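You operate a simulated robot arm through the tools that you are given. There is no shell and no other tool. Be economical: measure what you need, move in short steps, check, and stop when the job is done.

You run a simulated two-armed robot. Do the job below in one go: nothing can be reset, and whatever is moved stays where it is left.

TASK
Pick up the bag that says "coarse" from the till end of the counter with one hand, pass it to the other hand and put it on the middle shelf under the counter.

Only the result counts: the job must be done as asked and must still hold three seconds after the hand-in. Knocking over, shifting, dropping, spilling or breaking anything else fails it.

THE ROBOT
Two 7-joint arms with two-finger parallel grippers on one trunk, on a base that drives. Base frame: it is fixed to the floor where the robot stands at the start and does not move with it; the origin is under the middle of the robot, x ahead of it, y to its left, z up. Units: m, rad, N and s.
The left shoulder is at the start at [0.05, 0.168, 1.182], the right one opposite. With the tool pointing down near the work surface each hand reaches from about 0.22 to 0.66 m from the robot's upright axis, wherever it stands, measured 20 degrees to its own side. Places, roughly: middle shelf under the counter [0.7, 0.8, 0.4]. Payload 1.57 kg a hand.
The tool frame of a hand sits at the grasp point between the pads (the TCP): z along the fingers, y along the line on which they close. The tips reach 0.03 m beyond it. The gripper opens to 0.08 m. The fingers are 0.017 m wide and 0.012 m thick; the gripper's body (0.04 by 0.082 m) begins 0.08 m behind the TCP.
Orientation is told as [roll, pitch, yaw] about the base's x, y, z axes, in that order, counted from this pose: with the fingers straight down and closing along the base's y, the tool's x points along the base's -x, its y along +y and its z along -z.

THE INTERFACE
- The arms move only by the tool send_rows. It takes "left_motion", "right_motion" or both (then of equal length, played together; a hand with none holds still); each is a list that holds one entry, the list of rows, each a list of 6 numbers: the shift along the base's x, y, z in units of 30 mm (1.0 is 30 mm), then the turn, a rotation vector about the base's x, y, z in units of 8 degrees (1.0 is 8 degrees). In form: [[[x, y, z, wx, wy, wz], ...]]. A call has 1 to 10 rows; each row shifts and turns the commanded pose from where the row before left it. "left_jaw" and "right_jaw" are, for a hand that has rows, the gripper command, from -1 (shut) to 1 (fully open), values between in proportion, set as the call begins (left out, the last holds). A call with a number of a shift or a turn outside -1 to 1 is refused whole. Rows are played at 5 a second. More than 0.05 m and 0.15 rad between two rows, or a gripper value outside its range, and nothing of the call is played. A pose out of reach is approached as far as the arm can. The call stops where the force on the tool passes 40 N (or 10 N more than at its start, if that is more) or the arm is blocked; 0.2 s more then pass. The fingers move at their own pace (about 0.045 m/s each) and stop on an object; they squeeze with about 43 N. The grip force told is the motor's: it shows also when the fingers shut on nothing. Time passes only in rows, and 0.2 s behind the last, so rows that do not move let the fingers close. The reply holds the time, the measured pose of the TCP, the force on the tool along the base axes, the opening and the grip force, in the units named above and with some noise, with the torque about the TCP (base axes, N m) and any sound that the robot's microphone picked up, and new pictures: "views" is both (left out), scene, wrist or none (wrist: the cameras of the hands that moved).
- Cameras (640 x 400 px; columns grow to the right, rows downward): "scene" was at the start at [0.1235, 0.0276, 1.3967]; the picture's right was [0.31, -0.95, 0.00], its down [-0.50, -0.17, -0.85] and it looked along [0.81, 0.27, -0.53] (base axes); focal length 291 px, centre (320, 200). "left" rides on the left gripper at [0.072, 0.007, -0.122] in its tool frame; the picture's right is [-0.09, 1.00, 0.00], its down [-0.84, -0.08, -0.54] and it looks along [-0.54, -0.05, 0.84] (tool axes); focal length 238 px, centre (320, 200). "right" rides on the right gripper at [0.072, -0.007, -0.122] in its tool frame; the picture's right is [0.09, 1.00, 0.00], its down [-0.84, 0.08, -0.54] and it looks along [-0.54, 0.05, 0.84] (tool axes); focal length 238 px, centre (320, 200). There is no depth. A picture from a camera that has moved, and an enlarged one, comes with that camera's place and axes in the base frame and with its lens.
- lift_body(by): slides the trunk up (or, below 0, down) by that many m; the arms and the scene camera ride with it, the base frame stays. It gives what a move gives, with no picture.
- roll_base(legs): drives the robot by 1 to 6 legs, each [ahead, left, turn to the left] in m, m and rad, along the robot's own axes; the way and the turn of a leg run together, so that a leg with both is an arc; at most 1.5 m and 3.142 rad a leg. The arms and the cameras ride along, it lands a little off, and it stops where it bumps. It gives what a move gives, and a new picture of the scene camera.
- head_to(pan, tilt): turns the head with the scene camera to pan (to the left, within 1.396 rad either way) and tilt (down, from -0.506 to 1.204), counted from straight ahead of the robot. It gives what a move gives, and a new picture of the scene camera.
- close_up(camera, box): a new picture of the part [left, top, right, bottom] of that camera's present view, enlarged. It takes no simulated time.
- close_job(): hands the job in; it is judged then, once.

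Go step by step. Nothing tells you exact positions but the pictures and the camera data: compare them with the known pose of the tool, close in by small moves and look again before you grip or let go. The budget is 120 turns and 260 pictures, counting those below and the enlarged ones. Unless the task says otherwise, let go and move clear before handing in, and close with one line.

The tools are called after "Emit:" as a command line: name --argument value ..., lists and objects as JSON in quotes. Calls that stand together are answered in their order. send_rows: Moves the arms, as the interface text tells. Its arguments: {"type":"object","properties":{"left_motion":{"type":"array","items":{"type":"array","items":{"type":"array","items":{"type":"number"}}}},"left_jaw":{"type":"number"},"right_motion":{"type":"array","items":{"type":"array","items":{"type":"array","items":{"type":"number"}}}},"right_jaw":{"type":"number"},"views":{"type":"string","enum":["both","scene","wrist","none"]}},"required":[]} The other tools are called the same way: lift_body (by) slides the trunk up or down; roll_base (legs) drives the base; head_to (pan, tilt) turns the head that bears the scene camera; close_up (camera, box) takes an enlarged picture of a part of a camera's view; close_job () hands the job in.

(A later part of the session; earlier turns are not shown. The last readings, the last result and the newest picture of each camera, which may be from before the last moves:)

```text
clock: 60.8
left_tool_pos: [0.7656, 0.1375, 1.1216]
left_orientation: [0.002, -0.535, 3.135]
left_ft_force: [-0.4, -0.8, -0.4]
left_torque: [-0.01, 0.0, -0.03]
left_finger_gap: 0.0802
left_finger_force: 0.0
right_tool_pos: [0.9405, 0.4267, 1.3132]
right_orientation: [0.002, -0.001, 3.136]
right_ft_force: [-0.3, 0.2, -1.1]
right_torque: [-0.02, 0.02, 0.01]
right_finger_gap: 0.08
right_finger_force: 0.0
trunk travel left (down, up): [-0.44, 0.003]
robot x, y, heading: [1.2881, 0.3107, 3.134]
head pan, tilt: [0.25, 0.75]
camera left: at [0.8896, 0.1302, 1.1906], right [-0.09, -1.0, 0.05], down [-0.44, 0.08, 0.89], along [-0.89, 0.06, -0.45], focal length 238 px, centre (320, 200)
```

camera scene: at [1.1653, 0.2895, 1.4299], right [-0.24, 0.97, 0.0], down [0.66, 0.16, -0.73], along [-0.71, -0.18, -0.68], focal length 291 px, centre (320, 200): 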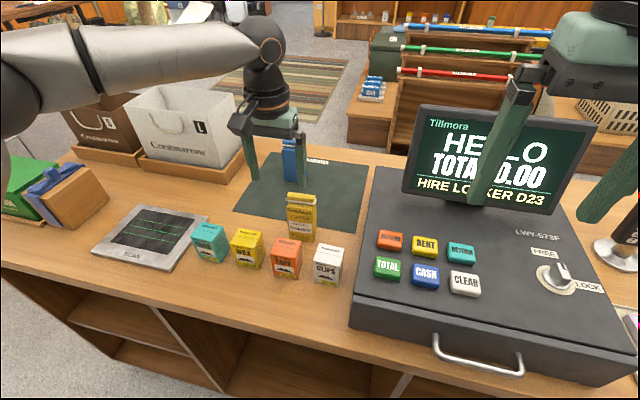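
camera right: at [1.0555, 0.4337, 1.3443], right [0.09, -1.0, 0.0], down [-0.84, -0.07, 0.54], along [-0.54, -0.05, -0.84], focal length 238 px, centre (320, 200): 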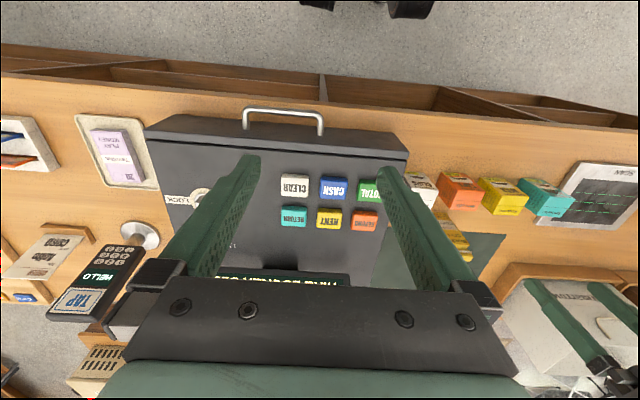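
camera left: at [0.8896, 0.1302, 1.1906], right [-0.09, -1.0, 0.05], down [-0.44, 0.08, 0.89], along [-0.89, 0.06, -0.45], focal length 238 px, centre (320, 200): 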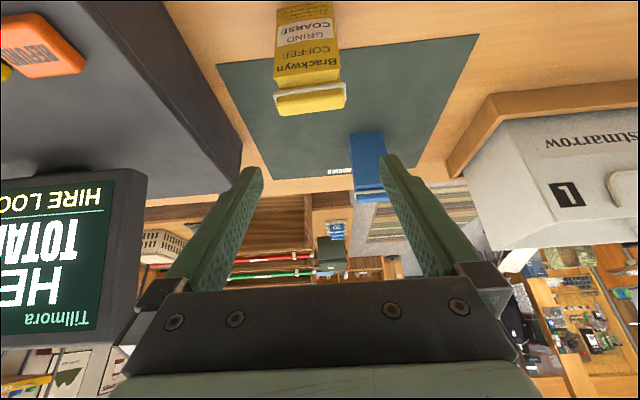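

Emit:
send_rows --left_motion '[[[0.33, 0.1, -0.85, 0, 0, 0], [0.33, 0.1, -0.85, 0, 0, 0], [0, 0, 0, 0, 0, 0]]]' --views "both"

Emit:
close_up --camera "scene" --box '[220, 130, 400, 260]'

```text
clock: 61.6
left_tool_pos: [0.7867, 0.1434, 1.0703]
left_orientation: [0.001, -0.535, 3.134]
left_ft_force: [-0.1, 0.8, -0.2]
left_torque: [-0.03, 0.0, -0.01]
left_finger_gap: 0.0798
left_finger_force: 0.0
right_tool_pos: [0.9408, 0.4274, 1.3125]
right_orientation: [-0.001, -0.003, 3.136]
right_ft_force: [0.4, 0.2, 0.4]
right_torque: [0.0, 0.0, -0.02]
right_finger_gap: 0.0798
right_finger_force: 0.0
trunk travel left (down, up): [-0.44, 0.003]
robot x, y, heading: [1.2881, 0.3081, 3.133]
head pan, tilt: [0.25, 0.75]
camera scene: at [1.1655, 0.2896, 1.4699], right [-0.24, 0.97, 0.0], down [0.66, 0.16, -0.73], along [-0.71, -0.18, -0.68], focal length 291 px, centre (320, 200)
camera left: at [0.9099, 0.1358, 1.139], right [-0.09, -1.0, 0.05], down [-0.44, 0.08, 0.89], along [-0.89, 0.06, -0.45], focal length 238 px, centre (320, 200)
```

scene: 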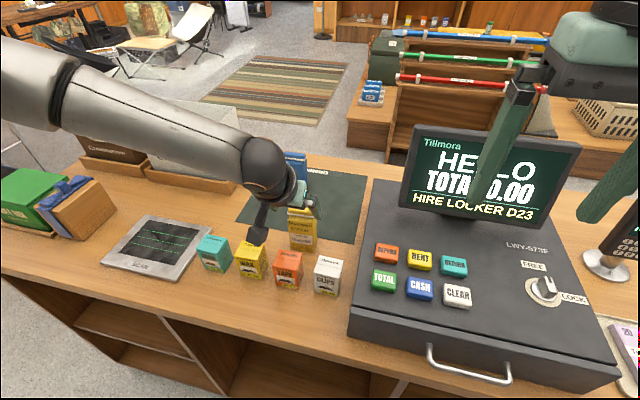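
left: 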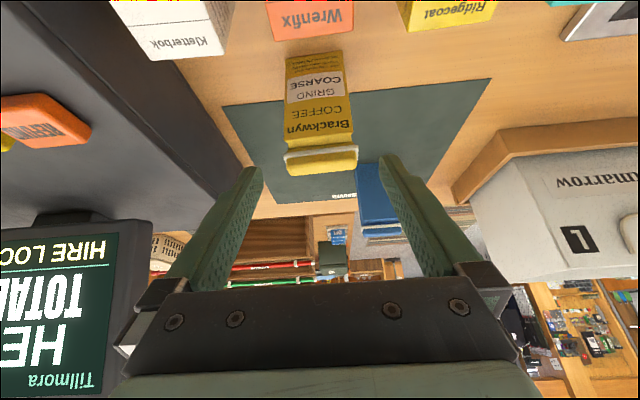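

```text
3.08 times, centred on (310, 195) of scene
camera zoom: at [1.1655, 0.2896, 1.4699], right [-0.24, 0.97, 0.0], down [0.66, 0.16, -0.73], along [-0.71, -0.18, -0.68], focal length 896 px, centre (351, 215)
```

zoom: 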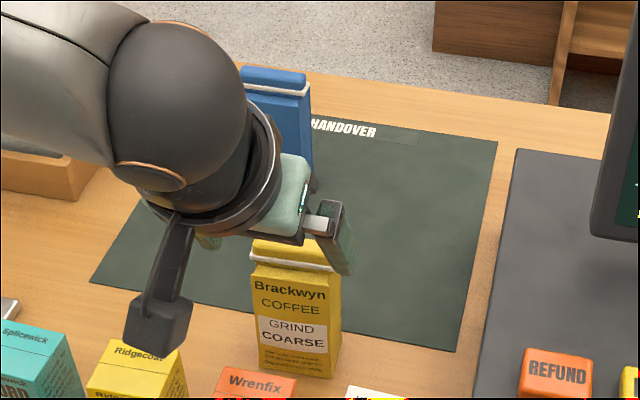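

Aligned laterally within ~2 mm. Advancing along the tool axis.

Emit:
send_rows --left_motion '[[[-0.41, 0, -0.67, 0, 0, 0], [-0.41, 0, -0.67, 0, 0, 0], [0, 0, 0, 0, 0, 0]]]' --views "both"

Emit:
close_up --camera "left" --box '[220, 60, 420, 220]'

```text
clock: 62.4
left_tool_pos: [0.762, 0.1401, 1.0322]
left_orientation: [0.001, -0.536, 3.135]
left_ft_force: [0.2, -0.2, -0.3]
left_torque: [0.03, 0.04, 0.02]
left_finger_gap: 0.0799
left_finger_force: 0.2
left hand out of reach, approached as far as the arm can: row 2
right_tool_pos: [0.9401, 0.4285, 1.313]
right_orientation: [0.002, -0.002, 3.136]
right_ft_force: [-0.9, -1.0, 0.3]
right_torque: [-0.03, 0.02, 0.0]
right_finger_gap: 0.0801
right_finger_force: 0.1
trunk travel left (down, up): [-0.44, 0.003]
robot x, y, heading: [1.2879, 0.3149, 3.137]
head pan, tilt: [0.25, 0.75]
camera scene: at [1.1654, 0.2897, 1.4699], right [-0.24, 0.97, 0.0], down [0.66, 0.16, -0.73], along [-0.71, -0.18, -0.68], focal length 291 px, centre (320, 200)
camera left: at [0.8866, 0.1326, 1.1014], right [-0.09, -1.0, 0.05], down [-0.44, 0.08, 0.89], along [-0.89, 0.06, -0.45], focal length 238 px, centre (320, 200)
```

scene: 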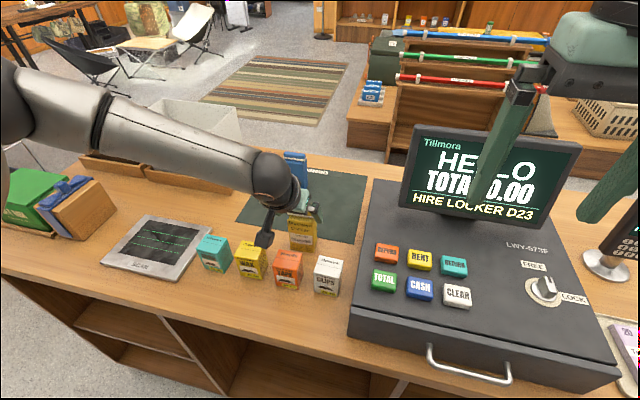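
left: 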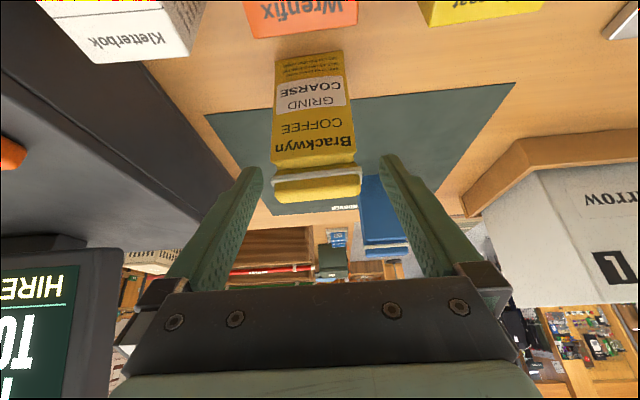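

```text
2.50 times, centred on (320, 140) of left
camera zoom: at [0.8866, 0.1326, 1.1014], right [-0.09, -1.0, 0.05], down [-0.44, 0.08, 0.89], along [-0.89, 0.06, -0.45], focal length 596 px, centre (320, 350)
```

zoom: 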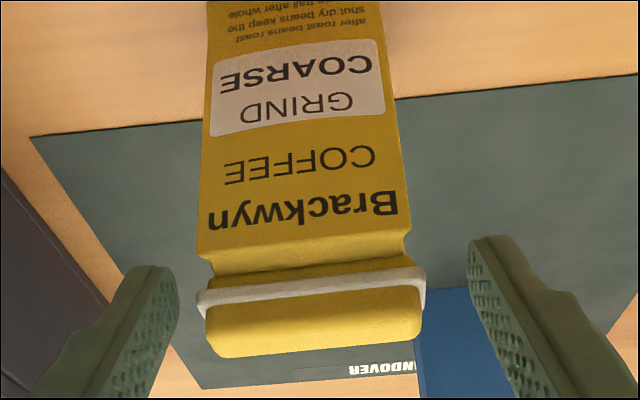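

Lowering the arm relative to the trunk costs reach, so instead I'll correct y by 3 mm and lower the trunk, which brings the fingers straight down around the bag.

Emit:
send_rows --left_motion '[[[0.2, 0.12, 0, 0, 0, 0], [0, 0, 0, 0, 0, 0]]]' --views "none"

Emit:
lift_body --by -0.025

Emit:
close_up --camera "left" --box '[220, 80, 420, 240]'

```text
clock: 63.0
left_tool_pos: [0.7679, 0.1437, 1.0333]
left_orientation: [0.0, -0.536, 3.135]
left_ft_force: [0.0, 0.7, 0.3]
left_torque: [0.01, 0.01, 0.01]
left_finger_gap: 0.0802
left_finger_force: 0.2
right_tool_pos: [0.9408, 0.4269, 1.3128]
right_orientation: [0.001, 0.0, 3.134]
right_ft_force: [0.8, 0.2, 0.0]
right_torque: [-0.02, 0.0, 0.02]
right_finger_gap: 0.0799
right_finger_force: 0.0
trunk travel left (down, up): [-0.44, 0.003]
robot x, y, heading: [1.2867, 0.3105, 3.134]
head pan, tilt: [0.25, 0.75]
```

```text
clock: 63.8
left_tool_pos: [0.7684, 0.1437, 1.0081]
left_orientation: [0.002, -0.536, 3.135]
left_ft_force: [-0.3, -0.6, 0.0]
left_torque: [-0.02, -0.05, 0.02]
left_finger_gap: 0.0798
left_finger_force: 0.0
right_tool_pos: [0.9407, 0.4275, 1.2889]
right_orientation: [0.002, -0.002, 3.136]
right_ft_force: [0.0, 0.2, -0.4]
right_torque: [-0.03, 0.0, -0.01]
right_finger_gap: 0.0797
right_finger_force: 0.0
trunk travel left (down, up): [-0.415, 0.028]
robot x, y, heading: [1.285, 0.3106, 3.133]
head pan, tilt: [0.25, 0.75]
```

```text
2.50 times, centred on (320, 160) of left
camera zoom: at [0.8927, 0.1359, 1.0766], right [-0.09, -1.0, 0.05], down [-0.44, 0.08, 0.89], along [-0.89, 0.06, -0.45], focal length 596 px, centre (320, 300)
```

zoom: 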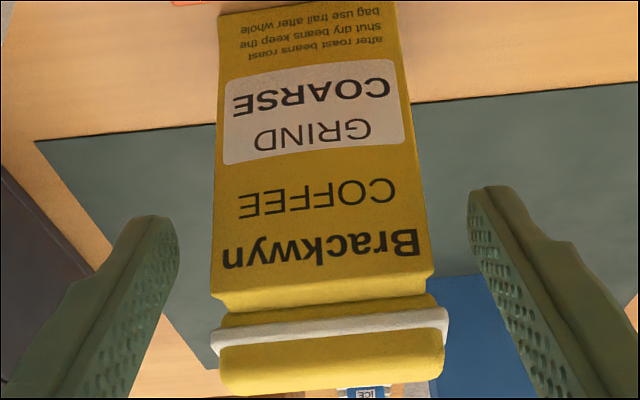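

Well centred, but ~25 mm short in x. I'll lift the hand clear, roll the base 3 cm nearer, then come down again.

Emit:
send_rows --left_motion '[[[0, 0, 0.9, 0, 0, 0], [0, 0, 0.9, 0, 0, 0], [0, 0, 0.4, 0, 0, 0]]]' --views "none"

Emit:
roll_base --legs '[[0.03, 0, 0]]'

```text
clock: 64.5
left_tool_pos: [0.7678, 0.1447, 1.074]
left_orientation: [0.0, -0.536, 3.133]
left_ft_force: [-0.7, 0.7, 0.1]
left_torque: [0.01, 0.02, 0.0]
left_finger_gap: 0.0804
left_finger_force: 0.1
right_tool_pos: [0.9396, 0.4273, 1.288]
right_orientation: [0.003, -0.001, 3.134]
right_ft_force: [0.1, 0.5, 0.2]
right_torque: [-0.01, 0.0, 0.02]
right_finger_gap: 0.08
right_finger_force: 0.0
trunk travel left (down, up): [-0.415, 0.028]
robot x, y, heading: [1.285, 0.3104, 3.136]
head pan, tilt: [0.25, 0.75]
```

```text
clock: 65.4
left_tool_pos: [0.7361, 0.1446, 1.0712]
left_orientation: [0.002, -0.534, 3.134]
left_ft_force: [-0.5, -0.9, -0.7]
left_torque: [0.01, 0.0, 0.01]
left_finger_gap: 0.0802
left_finger_force: 0.0
right_tool_pos: [0.9097, 0.4278, 1.2884]
right_orientation: [0.002, 0.0, 3.133]
right_ft_force: [-1.2, -0.1, 0.1]
right_torque: [0.01, -0.02, 0.0]
right_finger_gap: 0.08
right_finger_force: 0.1
trunk travel left (down, up): [-0.415, 0.028]
robot x, y, heading: [1.2567, 0.3135, 3.132]
head pan, tilt: [0.25, 0.75]
camera scene: at [1.1344, 0.2898, 1.4448], right [-0.24, 0.97, 0.0], down [0.66, 0.16, -0.73], along [-0.71, -0.18, -0.68], focal length 291 px, centre (320, 200)
```

scene: 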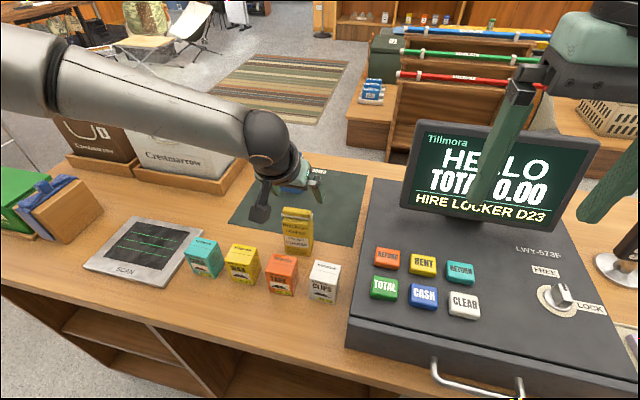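

Emit:
lift_body --by -0.04

Emit:
close_up --camera "left" --box '[220, 80, 420, 240]'

```text
clock: 66.2
left_tool_pos: [0.739, 0.1455, 1.0341]
left_orientation: [0.0, -0.536, 3.135]
left_ft_force: [-0.2, 0.2, -0.6]
left_torque: [0.01, -0.03, 0.02]
left_finger_gap: 0.08
left_finger_force: 0.1
right_tool_pos: [0.9113, 0.4273, 1.2477]
right_orientation: [0.002, -0.001, 3.133]
right_ft_force: [0.1, 1.4, -0.2]
right_torque: [0.02, 0.01, -0.01]
right_finger_gap: 0.08
right_finger_force: 0.1
trunk travel left (down, up): [-0.375, 0.068]
robot x, y, heading: [1.2579, 0.3111, 3.133]
head pan, tilt: [0.25, 0.75]
```

```text
2.50 times, centred on (320, 160) of left
camera zoom: at [0.8629, 0.1369, 1.1022], right [-0.09, -1.0, 0.05], down [-0.44, 0.08, 0.89], along [-0.89, 0.06, -0.45], focal length 596 px, centre (320, 300)
```

zoom: 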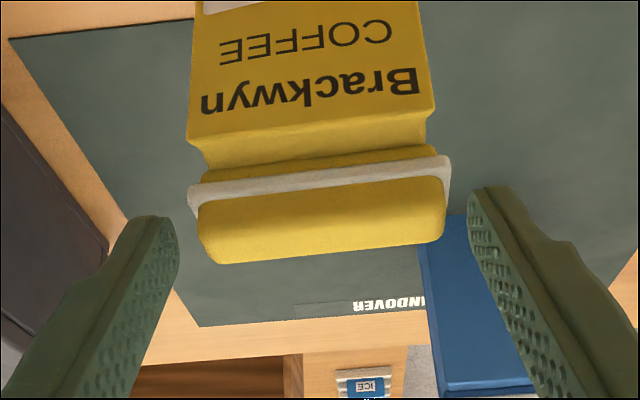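

Emit:
lift_body --by -0.045

Emit:
close_up --camera "left" --box '[160, 80, 480, 280]'

Emit:
close_up --camera "scene" --box '[200, 130, 400, 320]'

```text
clock: 67.1
left_tool_pos: [0.7383, 0.1444, 0.988]
left_orientation: [0.0, -0.537, 3.134]
left_ft_force: [0.0, -0.2, -0.3]
left_torque: [0.01, -0.02, 0.02]
left_finger_gap: 0.0797
left_finger_force: 0.2
right_tool_pos: [0.9106, 0.426, 1.2028]
right_orientation: [0.002, -0.002, 3.133]
right_ft_force: [0.4, -0.1, 0.4]
right_torque: [-0.01, 0.01, -0.02]
right_finger_gap: 0.0799
right_finger_force: 0.0
trunk travel left (down, up): [-0.33, 0.113]
robot x, y, heading: [1.2581, 0.306, 3.135]
head pan, tilt: [0.25, 0.75]
```

```text
2.00 times, centred on (320, 180) of left
camera zoom: at [0.863, 0.137, 1.0572], right [-0.09, -1.0, 0.05], down [-0.44, 0.08, 0.89], along [-0.89, 0.06, -0.45], focal length 477 px, centre (320, 240)
```

zoom: 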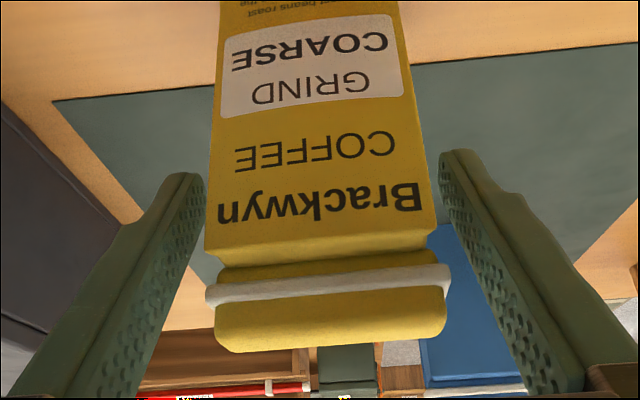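

```text
2.11 times, centred on (300, 225) of scene
camera zoom: at [1.1359, 0.2898, 1.3599], right [-0.24, 0.97, 0.0], down [0.66, 0.16, -0.73], along [-0.71, -0.18, -0.68], focal length 613 px, centre (362, 147)
```

zoom: 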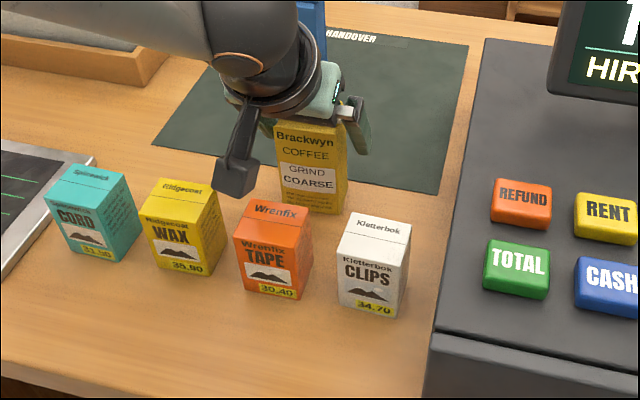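

Fingers straddle the bag just below the tie. Close.

Emit:
send_rows --left_motion '[[[0, 0, 0, 0, 0, 0], [0, 0, 0, 0, 0, 0], [0, 0, 0, 0, 0, 0], [0, 0, 0, 0, 0, 0]]]' --left_jaw -1 --views "wrist"

```text
clock: 68.1
left_tool_pos: [0.7381, 0.145, 0.9882]
left_orientation: [-0.002, -0.535, 3.135]
left_ft_force: [-0.6, -0.5, 0.3]
left_torque: [-0.11, 0.04, 0.01]
left_finger_gap: 0.0597
left_finger_force: 39.0
right_tool_pos: [0.9103, 0.427, 1.2019]
right_orientation: [0.002, -0.002, 3.135]
right_ft_force: [-0.2, -0.5, 0.2]
right_torque: [0.01, 0.0, 0.01]
right_finger_gap: 0.0801
right_finger_force: 0.0
trunk travel left (down, up): [-0.33, 0.113]
robot x, y, heading: [1.2558, 0.3073, 3.136]
head pan, tilt: [0.25, 0.75]
camera left: at [0.8628, 0.1368, 1.0572], right [-0.09, -1.0, 0.05], down [-0.44, 0.08, 0.89], along [-0.89, 0.06, -0.45], focal length 238 px, centre (320, 200)
```

left: 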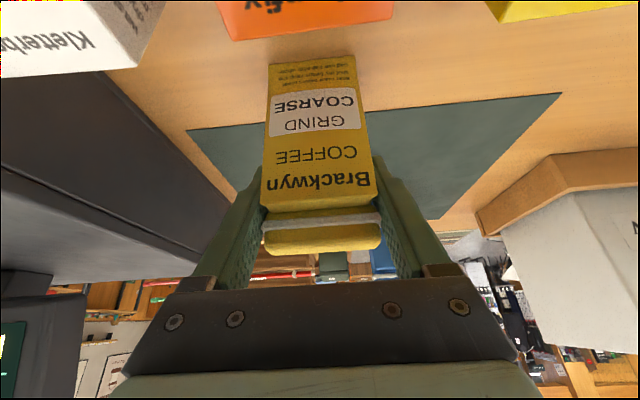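

Gripped (gap 0.060). Lift with the trunk.

Emit:
lift_body --by 0.1

Emit:
send_rows --left_motion '[[[0, 0, 0.5, 0, 0, 0], [0, 0, 0.9, 0, 0, 0], [0, 0, 0.9, 0, 0, 0]]]'

```text
clock: 69.4
left_tool_pos: [0.7387, 0.1447, 1.0872]
left_orientation: [0.0, -0.534, 3.135]
left_ft_force: [0.6, 0.1, -1.1]
left_torque: [-0.05, 0.01, 0.03]
left_finger_gap: 0.0597
left_finger_force: 42.7
right_tool_pos: [0.9099, 0.4279, 1.3031]
right_orientation: [0.001, 0.0, 3.133]
right_ft_force: [-0.5, -0.2, 0.0]
right_torque: [-0.02, 0.05, 0.02]
right_finger_gap: 0.0801
right_finger_force: 0.0
trunk travel left (down, up): [-0.43, 0.013]
robot x, y, heading: [1.2575, 0.3076, 3.139]
head pan, tilt: [0.25, 0.75]
```

```text
clock: 70.2
left_tool_pos: [0.7382, 0.1445, 1.1572]
left_orientation: [0.002, -0.535, 3.132]
left_ft_force: [-0.1, 0.2, -1.8]
left_torque: [0.01, -0.01, -0.01]
left_finger_gap: 0.0598
left_finger_force: 43.0
right_tool_pos: [0.9113, 0.4284, 1.3027]
right_orientation: [0.001, -0.002, 3.137]
right_ft_force: [0.5, -0.8, 0.9]
right_torque: [-0.02, -0.01, 0.01]
right_finger_gap: 0.0798
right_finger_force: 0.1
trunk travel left (down, up): [-0.43, 0.013]
robot x, y, heading: [1.26, 0.3121, 3.132]
head pan, tilt: [0.25, 0.75]
camera scene: at [1.1359, 0.2899, 1.4599], right [-0.24, 0.97, 0.0], down [0.66, 0.16, -0.73], along [-0.71, -0.18, -0.68], focal length 291 px, centre (320, 200)
camera left: at [0.8634, 0.1368, 1.226], right [-0.09, -1.0, 0.05], down [-0.44, 0.08, 0.89], along [-0.89, 0.06, -0.45], focal length 238 px, centre (320, 200)
```

scene: 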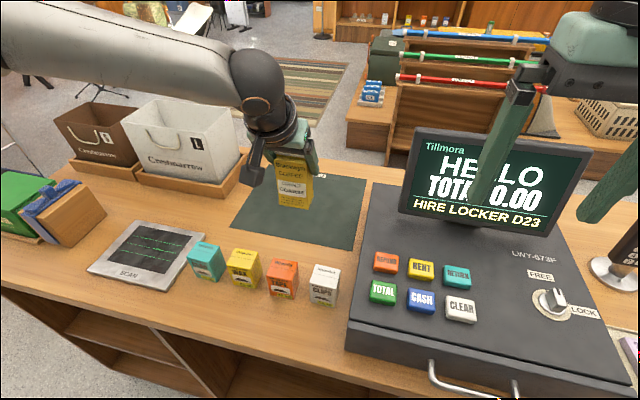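
left: 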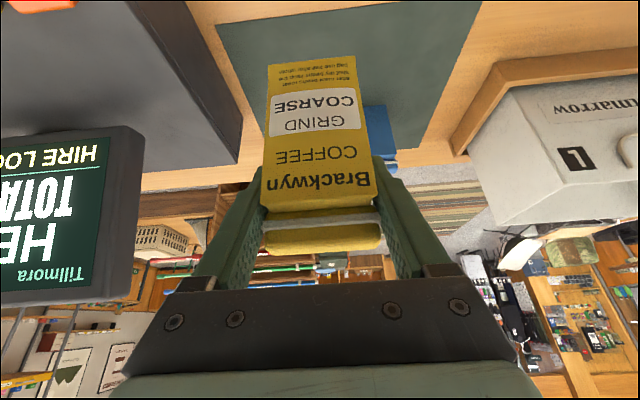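

Bag held. Back away from the counter into the aisle for the handover.

Emit:
roll_base --legs '[[-0.42, 0, 0]]'

Emit:
send_rows --left_motion '[[[0.6, 0.9, 0, 0, 0, 0], [0.6, 0.9, 0, 0, 0, 0], [0.6, 0.9, 0, 0, 0, 0], [0.2, 0.8, 0, 0, 0, 0]]]' --right_motion '[[[0, 0.8, -0.4, 0, 0, 0.95], [0, 0.8, -0.4, 0, 0, 0.95], [0, 0.8, -0.4, 0, 0, 0.95], [0, 0.8, -0.4, 0, 0, 0.95]]]' --views "scene"

```text
clock: 72.8
left_tool_pos: [1.155, 0.1399, 1.1576]
left_orientation: [-0.001, -0.536, 3.134]
left_ft_force: [0.4, -0.7, -2.4]
left_torque: [0.0, 0.01, -0.02]
left_finger_gap: 0.0595
left_finger_force: 43.4
right_tool_pos: [1.3274, 0.4241, 1.3031]
right_orientation: [0.001, -0.002, 3.135]
right_ft_force: [-0.1, 0.2, -0.5]
right_torque: [0.04, 0.02, 0.0]
right_finger_gap: 0.0802
right_finger_force: 0.1
trunk travel left (down, up): [-0.43, 0.013]
robot x, y, heading: [1.6734, 0.3055, 3.139]
head pan, tilt: [0.25, 0.75]
camera scene: at [1.5536, 0.2869, 1.4599], right [-0.24, 0.97, 0.0], down [0.66, 0.16, -0.73], along [-0.71, -0.18, -0.68], focal length 291 px, centre (320, 200)
```

scene: 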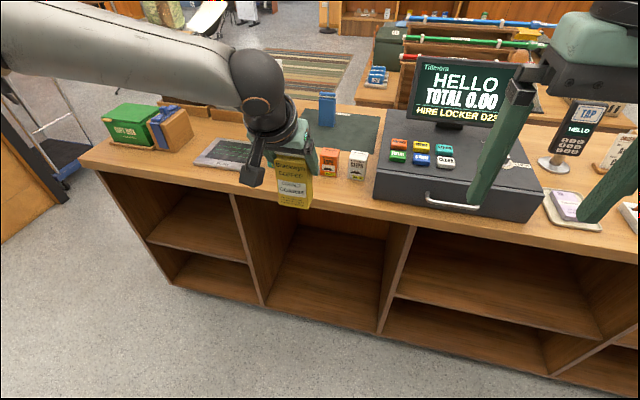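

```text
clock: 73.8
left_tool_pos: [1.2178, 0.2121, 1.1586]
left_orientation: [0.002, -0.536, 3.138]
left_ft_force: [0.0, -0.3, -1.5]
left_torque: [-0.03, -0.01, 0.01]
left_finger_gap: 0.0597
left_finger_force: 42.8
left hand out of reach, approached as far as the arm can: row 3, 4
right_tool_pos: [1.3268, 0.52, 1.254]
right_orientation: [0.002, -0.001, -2.613]
right_ft_force: [0.2, -0.2, 0.2]
right_torque: [-0.04, -0.01, 0.02]
right_finger_gap: 0.0801
right_finger_force: 0.0
trunk travel left (down, up): [-0.43, 0.013]
robot x, y, heading: [1.676, 0.3052, 3.135]
head pan, tilt: [0.25, 0.75]
camera scene: at [1.553, 0.2875, 1.4599], right [-0.24, 0.97, 0.0], down [0.66, 0.16, -0.73], along [-0.71, -0.18, -0.68], focal length 291 px, centre (320, 200)
```

scene: 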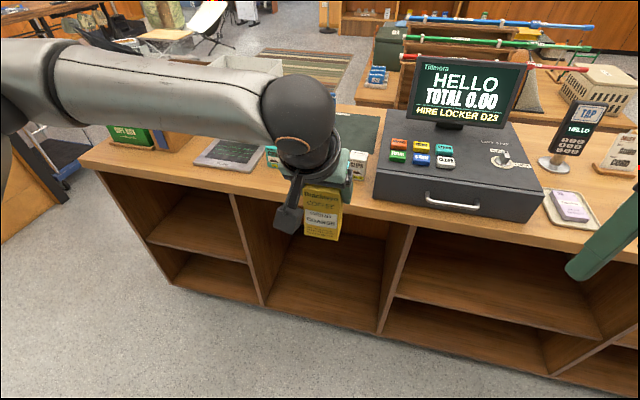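

Left holds the bag at (1.218, 0.212). Now turn the right hand so its fingers point left and about 40° down, ready for the bag's lower part.

Emit:
send_rows --right_motion '[[[0, 0, -0.3, 0, 0, 0.93], [0, 0, -0.3, 0, 0, 0.93], [0, 0, -0.3, 0, 0, 0.93], [0, 0, -0.3, 0, 0, 0.93], [0, 0, -0.3, 0, 0, 0.93], [0, 0, -0.3, 0, 0, 0.93], [0, 0, -0.3, 0, 0, 0.93], [0, 0, -0.3, 0, 0, 0.93]]]' --views "none"

Emit:
send_rows --right_motion '[[[0, 0, 0, -0.9, 0, 0], [0, 0, 0, -0.9, 0, 0], [0, 0, 0, -0.9, 0, 0], [0, 0, 0, -0.9, 0, 0], [0, 0, 0, -0.9, 0, 0], [0, 0, 0, -0.9, 0, 0], [0, 0, 0, -0.85, 0, 0], [0, 0, 0, 0, 0, 0]]]' --views "both"

```text
clock: 75.6
left_tool_pos: [1.2173, 0.2119, 1.1599]
left_orientation: [-0.001, -0.536, 3.134]
left_ft_force: [0.3, -0.4, -1.0]
left_torque: [-0.02, 0.0, 0.01]
left_finger_gap: 0.0595
left_finger_force: 43.1
right_tool_pos: [1.3288, 0.5209, 1.1818]
right_orientation: [0.002, 0.0, -1.576]
right_ft_force: [-1.2, 0.7, -0.5]
right_torque: [0.02, 0.01, 0.01]
right_finger_gap: 0.0802
right_finger_force: 0.1
trunk travel left (down, up): [-0.43, 0.013]
robot x, y, heading: [1.6751, 0.3088, 3.132]
head pan, tilt: [0.25, 0.75]
```

```text
clock: 77.4
left_tool_pos: [1.2172, 0.2095, 1.159]
left_orientation: [-0.001, -0.536, 3.133]
left_ft_force: [0.4, -0.5, -2.3]
left_torque: [-0.02, -0.02, 0.04]
left_finger_gap: 0.0598
left_finger_force: 42.9
right_tool_pos: [1.3266, 0.5215, 1.1833]
right_orientation: [0.008, -0.875, -1.584]
right_ft_force: [0.3, -0.4, -0.5]
right_torque: [0.01, -0.01, 0.02]
right_finger_gap: 0.0801
right_finger_force: 0.1
trunk travel left (down, up): [-0.43, 0.013]
robot x, y, heading: [1.6765, 0.3063, 3.136]
head pan, tilt: [0.25, 0.75]
camera scene: at [1.5531, 0.2867, 1.4599], right [-0.24, 0.97, 0.0], down [0.66, 0.16, -0.73], along [-0.71, -0.18, -0.68], focal length 291 px, centre (320, 200)
camera right: at [1.3201, 0.6601, 1.2059], right [1.0, 0.06, -0.07], down [0.07, -0.12, 0.99], along [0.05, -0.99, -0.12], focal length 238 px, centre (320, 200)
```

scene: 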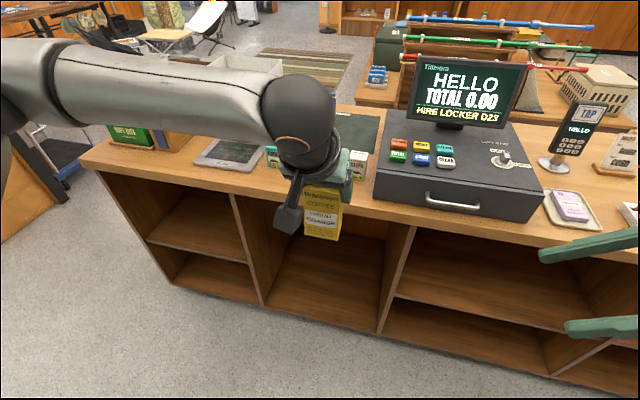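
right: 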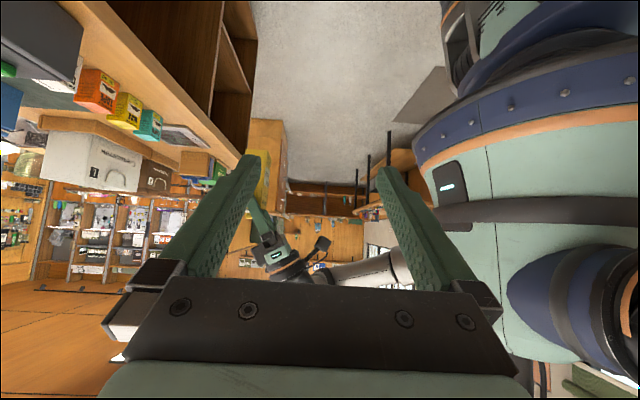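

Emit:
send_rows --right_motion '[[[-0.75, 0, -0.6, 0, 0, 0], [-0.75, -0.5, -0.6, 0, 0, 0], [-0.75, -0.8, -0.6, 0, 0, 0], [-0.75, -0.9, -0.6, 0, 0, 0], [-0.5, -0.9, -0.2, 0, 0, 0], [0, -0.9, 0, 0, 0, 0], [0, 0, 0, 0, 0, 0]]]' --views "both"

Emit:
close_up --camera "right" --box '[200, 80, 440, 280]'

```text
clock: 79.0
left_tool_pos: [1.2183, 0.2108, 1.1583]
left_orientation: [-0.002, -0.536, 3.134]
left_ft_force: [-0.7, -0.4, -2.1]
left_torque: [0.01, -0.02, 0.05]
left_finger_gap: 0.0597
left_finger_force: 43.3
right_tool_pos: [1.224, 0.3999, 1.107]
right_orientation: [0.011, -0.872, -1.582]
right_ft_force: [0.5, -0.3, 0.0]
right_torque: [-0.02, 0.0, 0.03]
right_finger_gap: 0.0798
right_finger_force: 0.0
trunk travel left (down, up): [-0.43, 0.013]
robot x, y, heading: [1.6731, 0.3059, 3.133]
head pan, tilt: [0.25, 0.75]
camera scene: at [1.5532, 0.2872, 1.4599], right [-0.24, 0.97, 0.0], down [0.66, 0.16, -0.73], along [-0.71, -0.18, -0.68], focal length 291 px, centre (320, 200)
camera right: at [1.2171, 0.5393, 1.1285], right [1.0, 0.06, -0.06], down [0.07, -0.12, 0.99], along [0.05, -0.99, -0.13], focal length 238 px, centre (320, 200)
```

scene: 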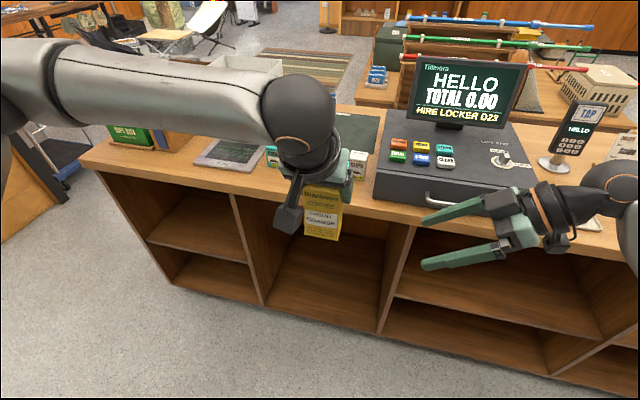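
right: 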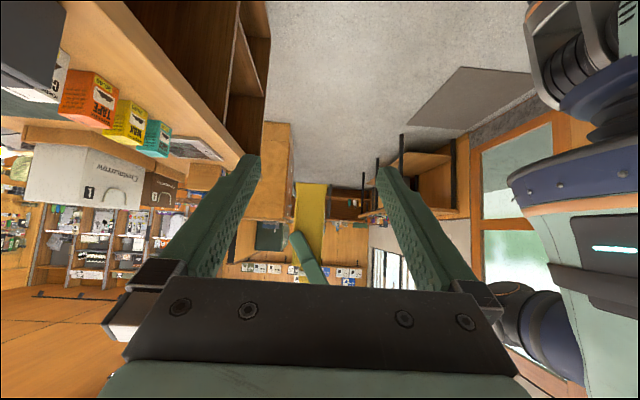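

```text
2.00 times, centred on (320, 180) of right
camera zoom: at [1.2171, 0.5393, 1.1285], right [1.0, 0.06, -0.06], down [0.07, -0.12, 0.99], along [0.05, -0.99, -0.13], focal length 477 px, centre (320, 240)
```

zoom: 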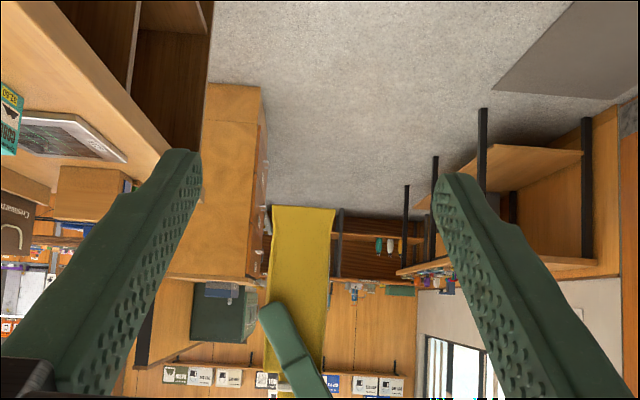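

The bag's lower part is ~0.039 thick, centred x≈1.221, bottom z≈1.07. To pass under the left fingertips I flatten the right hand to ~20° below horizontal.

Emit:
send_rows --right_motion '[[[0, 0, 0, -0.85, 0, 0], [0, 0, 0, -0.85, 0, 0], [-0.05, 0, -0.2, -0.8, 0, 0], [0, 0, 0, 0, 0, 0]]]' --views "wrist"

Emit:
close_up --camera "right" --box '[200, 80, 440, 280]'

```text
clock: 80.0
left_tool_pos: [1.2176, 0.2108, 1.1582]
left_orientation: [-0.002, -0.536, 3.136]
left_ft_force: [-0.8, 0.3, -2.0]
left_torque: [0.01, 0.03, -0.01]
left_finger_gap: 0.0595
left_finger_force: 43.1
right_tool_pos: [1.2215, 0.4003, 1.1001]
right_orientation: [0.02, -1.223, -1.592]
right_ft_force: [1.1, -1.2, -0.5]
right_torque: [-0.01, 0.0, -0.05]
right_finger_gap: 0.08
right_finger_force: 0.0
trunk travel left (down, up): [-0.43, 0.013]
robot x, y, heading: [1.6756, 0.3053, 3.137]
head pan, tilt: [0.25, 0.75]
camera right: at [1.2146, 0.5389, 1.073], right [1.0, 0.03, -0.08], down [0.07, 0.23, 0.97], along [0.05, -0.97, 0.22], focal length 238 px, centre (320, 200)
```

right: 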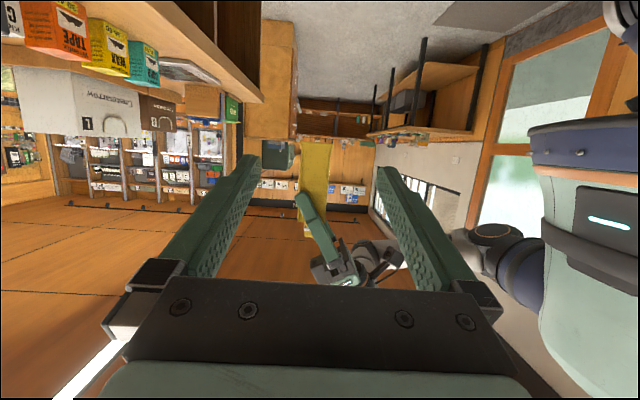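

```text
2.00 times, centred on (320, 180) of right
camera zoom: at [1.2146, 0.5389, 1.073], right [1.0, 0.03, -0.08], down [0.07, 0.23, 0.97], along [0.05, -0.97, 0.22], focal length 477 px, centre (320, 240)
```

zoom: 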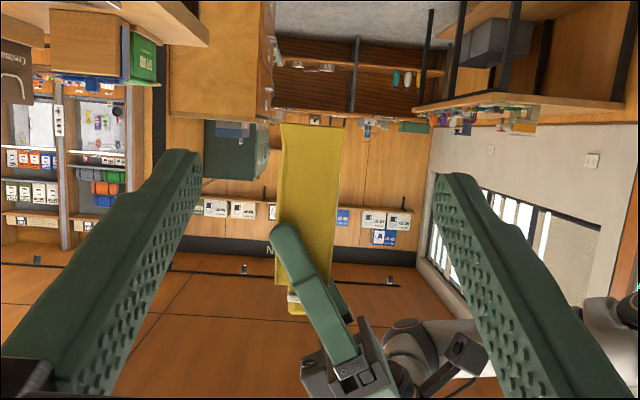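

Emit:
send_rows --right_motion '[[[0, -0.9, -0.13, 0, 0, 0], [0, -0.9, 0, 0, 0, 0], [0, -0.9, 0, 0, 0, 0], [0, -0.7, 0, 0, 0, 0], [0, 0, 0, 0, 0, 0]]]' --views "both"

Emit:
close_up --camera "right" --box '[200, 80, 440, 280]'

Emit:
close_up --camera "scene" --box '[240, 100, 480, 300]'

```text
clock: 81.2
left_tool_pos: [1.2177, 0.2108, 1.1578]
left_orientation: [-0.002, -0.537, 3.136]
left_ft_force: [0.4, 0.4, -2.0]
left_torque: [-0.01, -0.02, -0.01]
left_finger_gap: 0.0599
left_finger_force: 43.4
right_tool_pos: [1.2216, 0.2989, 1.0947]
right_orientation: [0.023, -1.223, -1.593]
right_ft_force: [-0.5, -0.7, 0.9]
right_torque: [0.0, 0.01, 0.01]
right_finger_gap: 0.0801
right_finger_force: 0.0
trunk travel left (down, up): [-0.43, 0.013]
robot x, y, heading: [1.6715, 0.3065, 3.136]
head pan, tilt: [0.25, 0.75]
camera scene: at [1.5532, 0.2871, 1.4599], right [-0.24, 0.97, 0.0], down [0.66, 0.16, -0.73], along [-0.71, -0.18, -0.68], focal length 291 px, centre (320, 200)
camera right: at [1.214, 0.4373, 1.0685], right [1.0, 0.03, -0.08], down [0.07, 0.22, 0.97], along [0.05, -0.97, 0.22], focal length 238 px, centre (320, 200)
```

scene: 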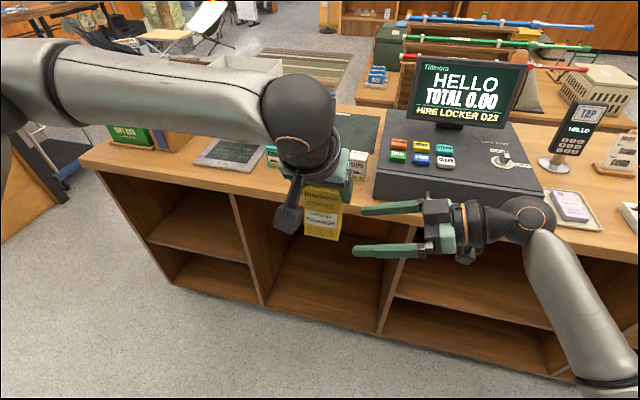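
right: 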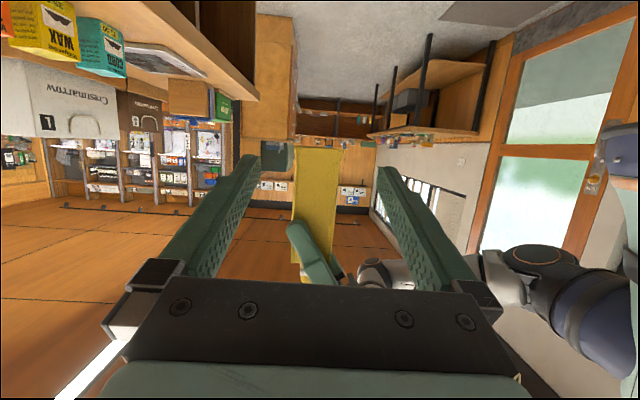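

```text
2.00 times, centred on (320, 180) of right
camera zoom: at [1.214, 0.4373, 1.0685], right [1.0, 0.03, -0.08], down [0.07, 0.22, 0.97], along [0.05, -0.97, 0.22], focal length 477 px, centre (320, 240)
```

zoom: 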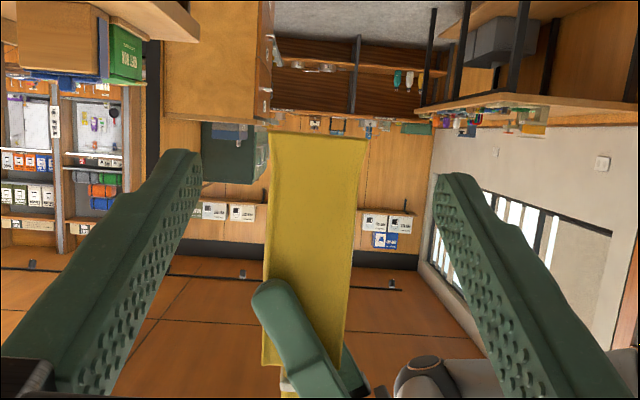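

```text
2.00 times, centred on (360, 200) of scene
camera zoom: at [1.5532, 0.2871, 1.4599], right [-0.24, 0.97, 0.0], down [0.66, 0.16, -0.73], along [-0.71, -0.18, -0.68], focal length 582 px, centre (240, 200)
```

zoom: 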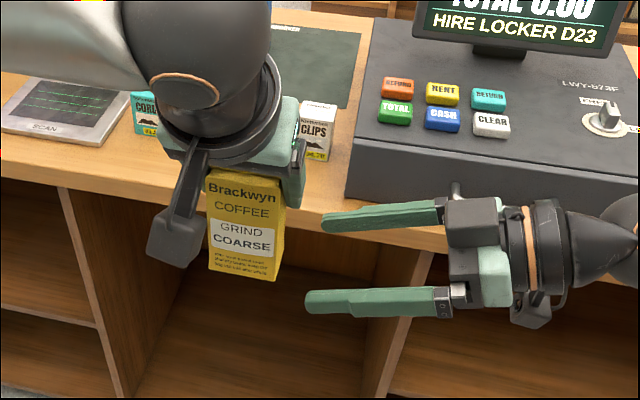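

Clear on both sides; move in around the bag's lower part.

Emit:
send_rows --right_motion '[[[0, -0.9, 0.02, 0, 0, 0], [0, -0.9, 0.02, 0, 0, 0], [0, -0.9, 0.02, 0, 0, 0], [0, 0, 0, 0, 0, 0]]]' --views "both"

Emit:
close_up --camera "right" --box '[200, 80, 440, 280]'

Emit:
close_up --camera "scene" --box '[240, 130, 440, 290]'

```text
clock: 82.2
left_tool_pos: [1.218, 0.2106, 1.158]
left_orientation: [-0.001, -0.535, 3.134]
left_ft_force: [-0.6, -0.4, -1.5]
left_torque: [-0.02, -0.02, -0.05]
left_finger_gap: 0.0597
left_finger_force: 43.3
right_tool_pos: [1.2213, 0.2177, 1.0976]
right_orientation: [0.021, -1.223, -1.591]
right_ft_force: [0.3, -0.5, -0.9]
right_torque: [0.05, -0.02, -0.03]
right_finger_gap: 0.0799
right_finger_force: 0.1
trunk travel left (down, up): [-0.43, 0.013]
robot x, y, heading: [1.676, 0.304, 3.137]
head pan, tilt: [0.25, 0.75]
camera scene: at [1.5532, 0.2873, 1.4599], right [-0.24, 0.97, 0.0], down [0.66, 0.16, -0.73], along [-0.71, -0.18, -0.68], focal length 291 px, centre (320, 200)
camera right: at [1.2145, 0.3565, 1.0703], right [1.0, 0.03, -0.08], down [0.07, 0.22, 0.97], along [0.05, -0.97, 0.22], focal length 238 px, centre (320, 200)
```

scene: 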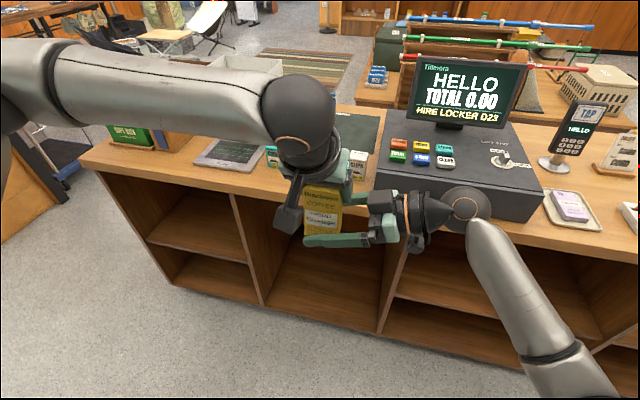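
right: 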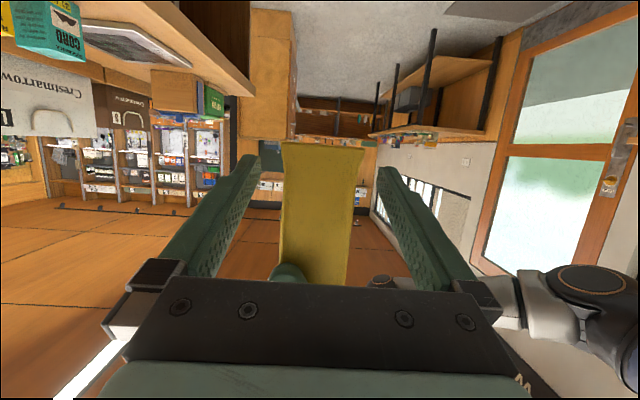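

```text
2.00 times, centred on (320, 180) of right
camera zoom: at [1.2145, 0.3565, 1.0703], right [1.0, 0.03, -0.08], down [0.07, 0.22, 0.97], along [0.05, -0.97, 0.22], focal length 477 px, centre (320, 240)
```

zoom: 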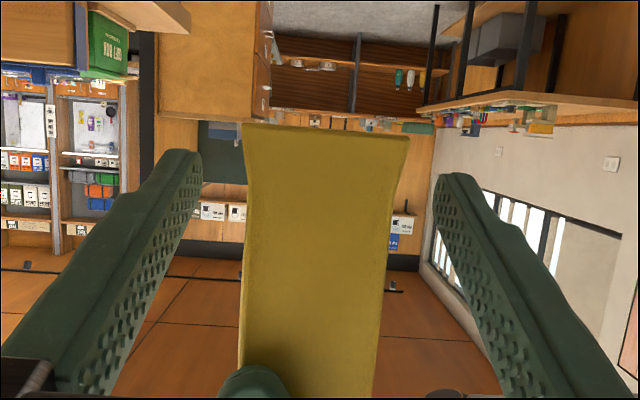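

```text
2.50 times, centred on (340, 210) of scene
camera zoom: at [1.5532, 0.2873, 1.4599], right [-0.24, 0.97, 0.0], down [0.66, 0.16, -0.73], along [-0.71, -0.18, -0.68], focal length 728 px, centre (270, 175)
```

zoom: 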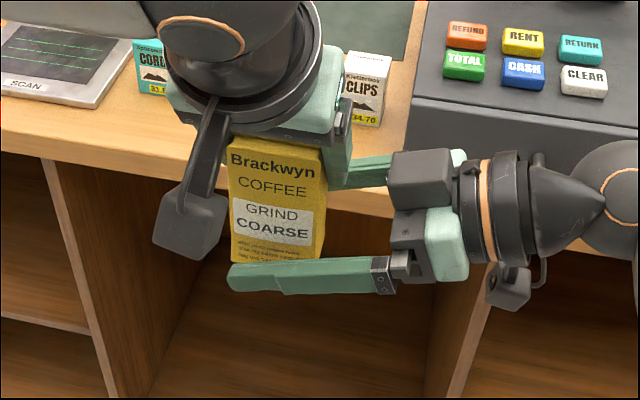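

Geometry matches. Close the right gripper.

Emit:
send_rows --right_motion '[[[0, 0, 0, 0, 0, 0], [0, 0, 0, 0, 0, 0], [0, 0, 0, 0, 0, 0], [0, 0, 0, 0, 0, 0], [0, 0, 0, 0, 0, 0]]]' --right_jaw -1 --views "wrist"

Emit:
close_up --camera "scene" --box '[240, 130, 440, 290]'

```text
clock: 83.4
left_tool_pos: [1.2185, 0.2104, 1.1583]
left_orientation: [-0.003, -0.535, 3.135]
left_ft_force: [6.7, 4.0, 0.6]
left_torque: [0.06, -0.67, 0.67]
left_finger_gap: 0.0596
left_finger_force: 42.7
right_tool_pos: [1.2214, 0.2175, 1.0961]
right_orientation: [0.019, -1.221, -1.593]
right_ft_force: [-7.3, -3.6, 0.6]
right_torque: [0.17, 0.23, -0.68]
right_finger_gap: 0.0415
right_finger_force: 39.4
trunk travel left (down, up): [-0.43, 0.013]
robot x, y, heading: [1.6748, 0.3083, 3.131]
head pan, tilt: [0.25, 0.75]
camera right: at [1.214, 0.3569, 1.0702], right [1.0, 0.03, -0.08], down [0.07, 0.22, 0.97], along [0.05, -0.97, 0.22], focal length 238 px, centre (320, 200)
```

right: 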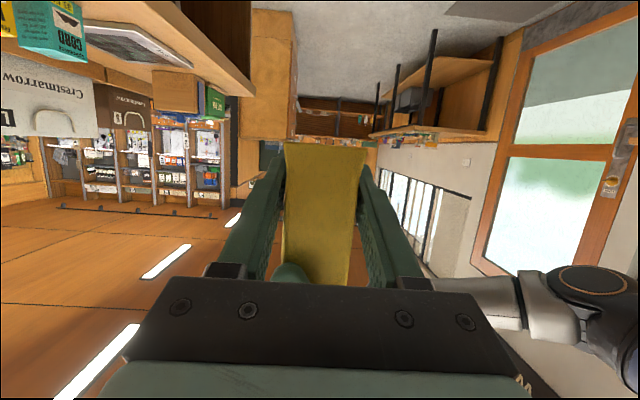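

```text
2.50 times, centred on (340, 210) of scene
camera zoom: at [1.5532, 0.2869, 1.4599], right [-0.24, 0.97, 0.0], down [0.66, 0.16, -0.73], along [-0.71, -0.18, -0.68], focal length 728 px, centre (270, 175)
```

zoom: 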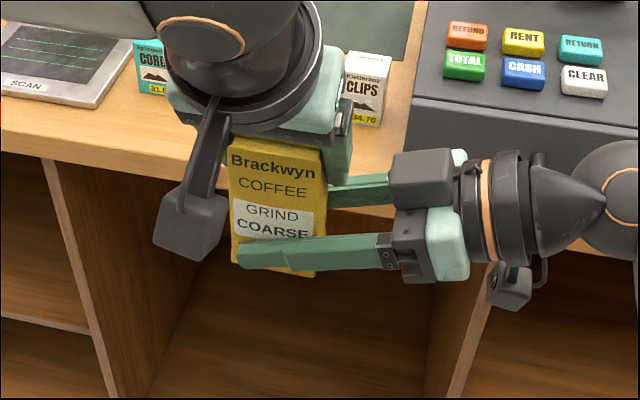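

Both hands hold it (7 N only). Open the left, then retreat it along its axis.

Emit:
send_rows --left_motion '[[[0, 0, 0, 0, 0, 0], [0, 0, 0, 0, 0, 0], [0, 0, 0, 0, 0, 0], [0, 0, 0, 0, 0, 0]]]' --left_jaw 1 --views "none"

Emit:
send_rows --left_motion '[[[0.3, 0, 0.6, 0, 0, 0], [0.35, 0, 0.7, 0, 0, 0], [0.35, 0, 0.7, 0, 0, 0], [0.2, -0.2, 0.7, 0, 0, 0], [0, -0.9, 0.2, 0, 0, 0], [0, -0.9, 0, 0, 0, 0], [0, -0.9, 0, 0, 0, 0], [0, -0.9, 0, 0, 0, 0]]]' --views "scene"

```text
clock: 84.4
left_tool_pos: [1.2182, 0.2109, 1.1581]
left_orientation: [-0.001, -0.534, 3.134]
left_ft_force: [0.5, -0.3, -0.6]
left_torque: [-0.01, 0.0, -0.01]
left_finger_gap: 0.08
left_finger_force: 0.0
right_tool_pos: [1.2219, 0.2172, 1.0975]
right_orientation: [0.019, -1.222, -1.592]
right_ft_force: [-0.2, 0.0, -1.0]
right_torque: [0.04, 0.01, 0.02]
right_finger_gap: 0.0416
right_finger_force: 43.5
trunk travel left (down, up): [-0.43, 0.013]
robot x, y, heading: [1.6771, 0.306, 3.13]
head pan, tilt: [0.25, 0.75]
```

```text
clock: 86.2
left_tool_pos: [1.2565, 0.0951, 1.2468]
left_orientation: [0.0, -0.536, 3.135]
left_ft_force: [0.3, -0.3, -0.4]
left_torque: [0.03, 0.0, -0.02]
left_finger_gap: 0.0801
left_finger_force: 0.1
right_tool_pos: [1.2224, 0.2175, 1.0973]
right_orientation: [0.021, -1.221, -1.589]
right_ft_force: [0.0, 0.2, -0.7]
right_torque: [0.0, 0.0, 0.02]
right_finger_gap: 0.0418
right_finger_force: 42.8
trunk travel left (down, up): [-0.43, 0.013]
robot x, y, heading: [1.6755, 0.3088, 3.141]
head pan, tilt: [0.25, 0.75]
camera scene: at [1.5535, 0.2863, 1.4599], right [-0.24, 0.97, 0.0], down [0.66, 0.16, -0.73], along [-0.71, -0.18, -0.68], focal length 291 px, centre (320, 200)
```

scene: 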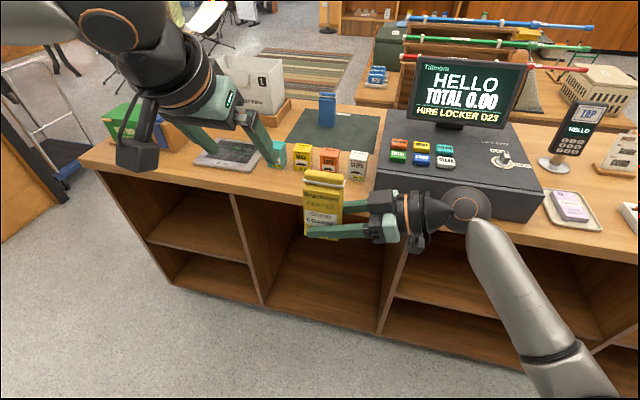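

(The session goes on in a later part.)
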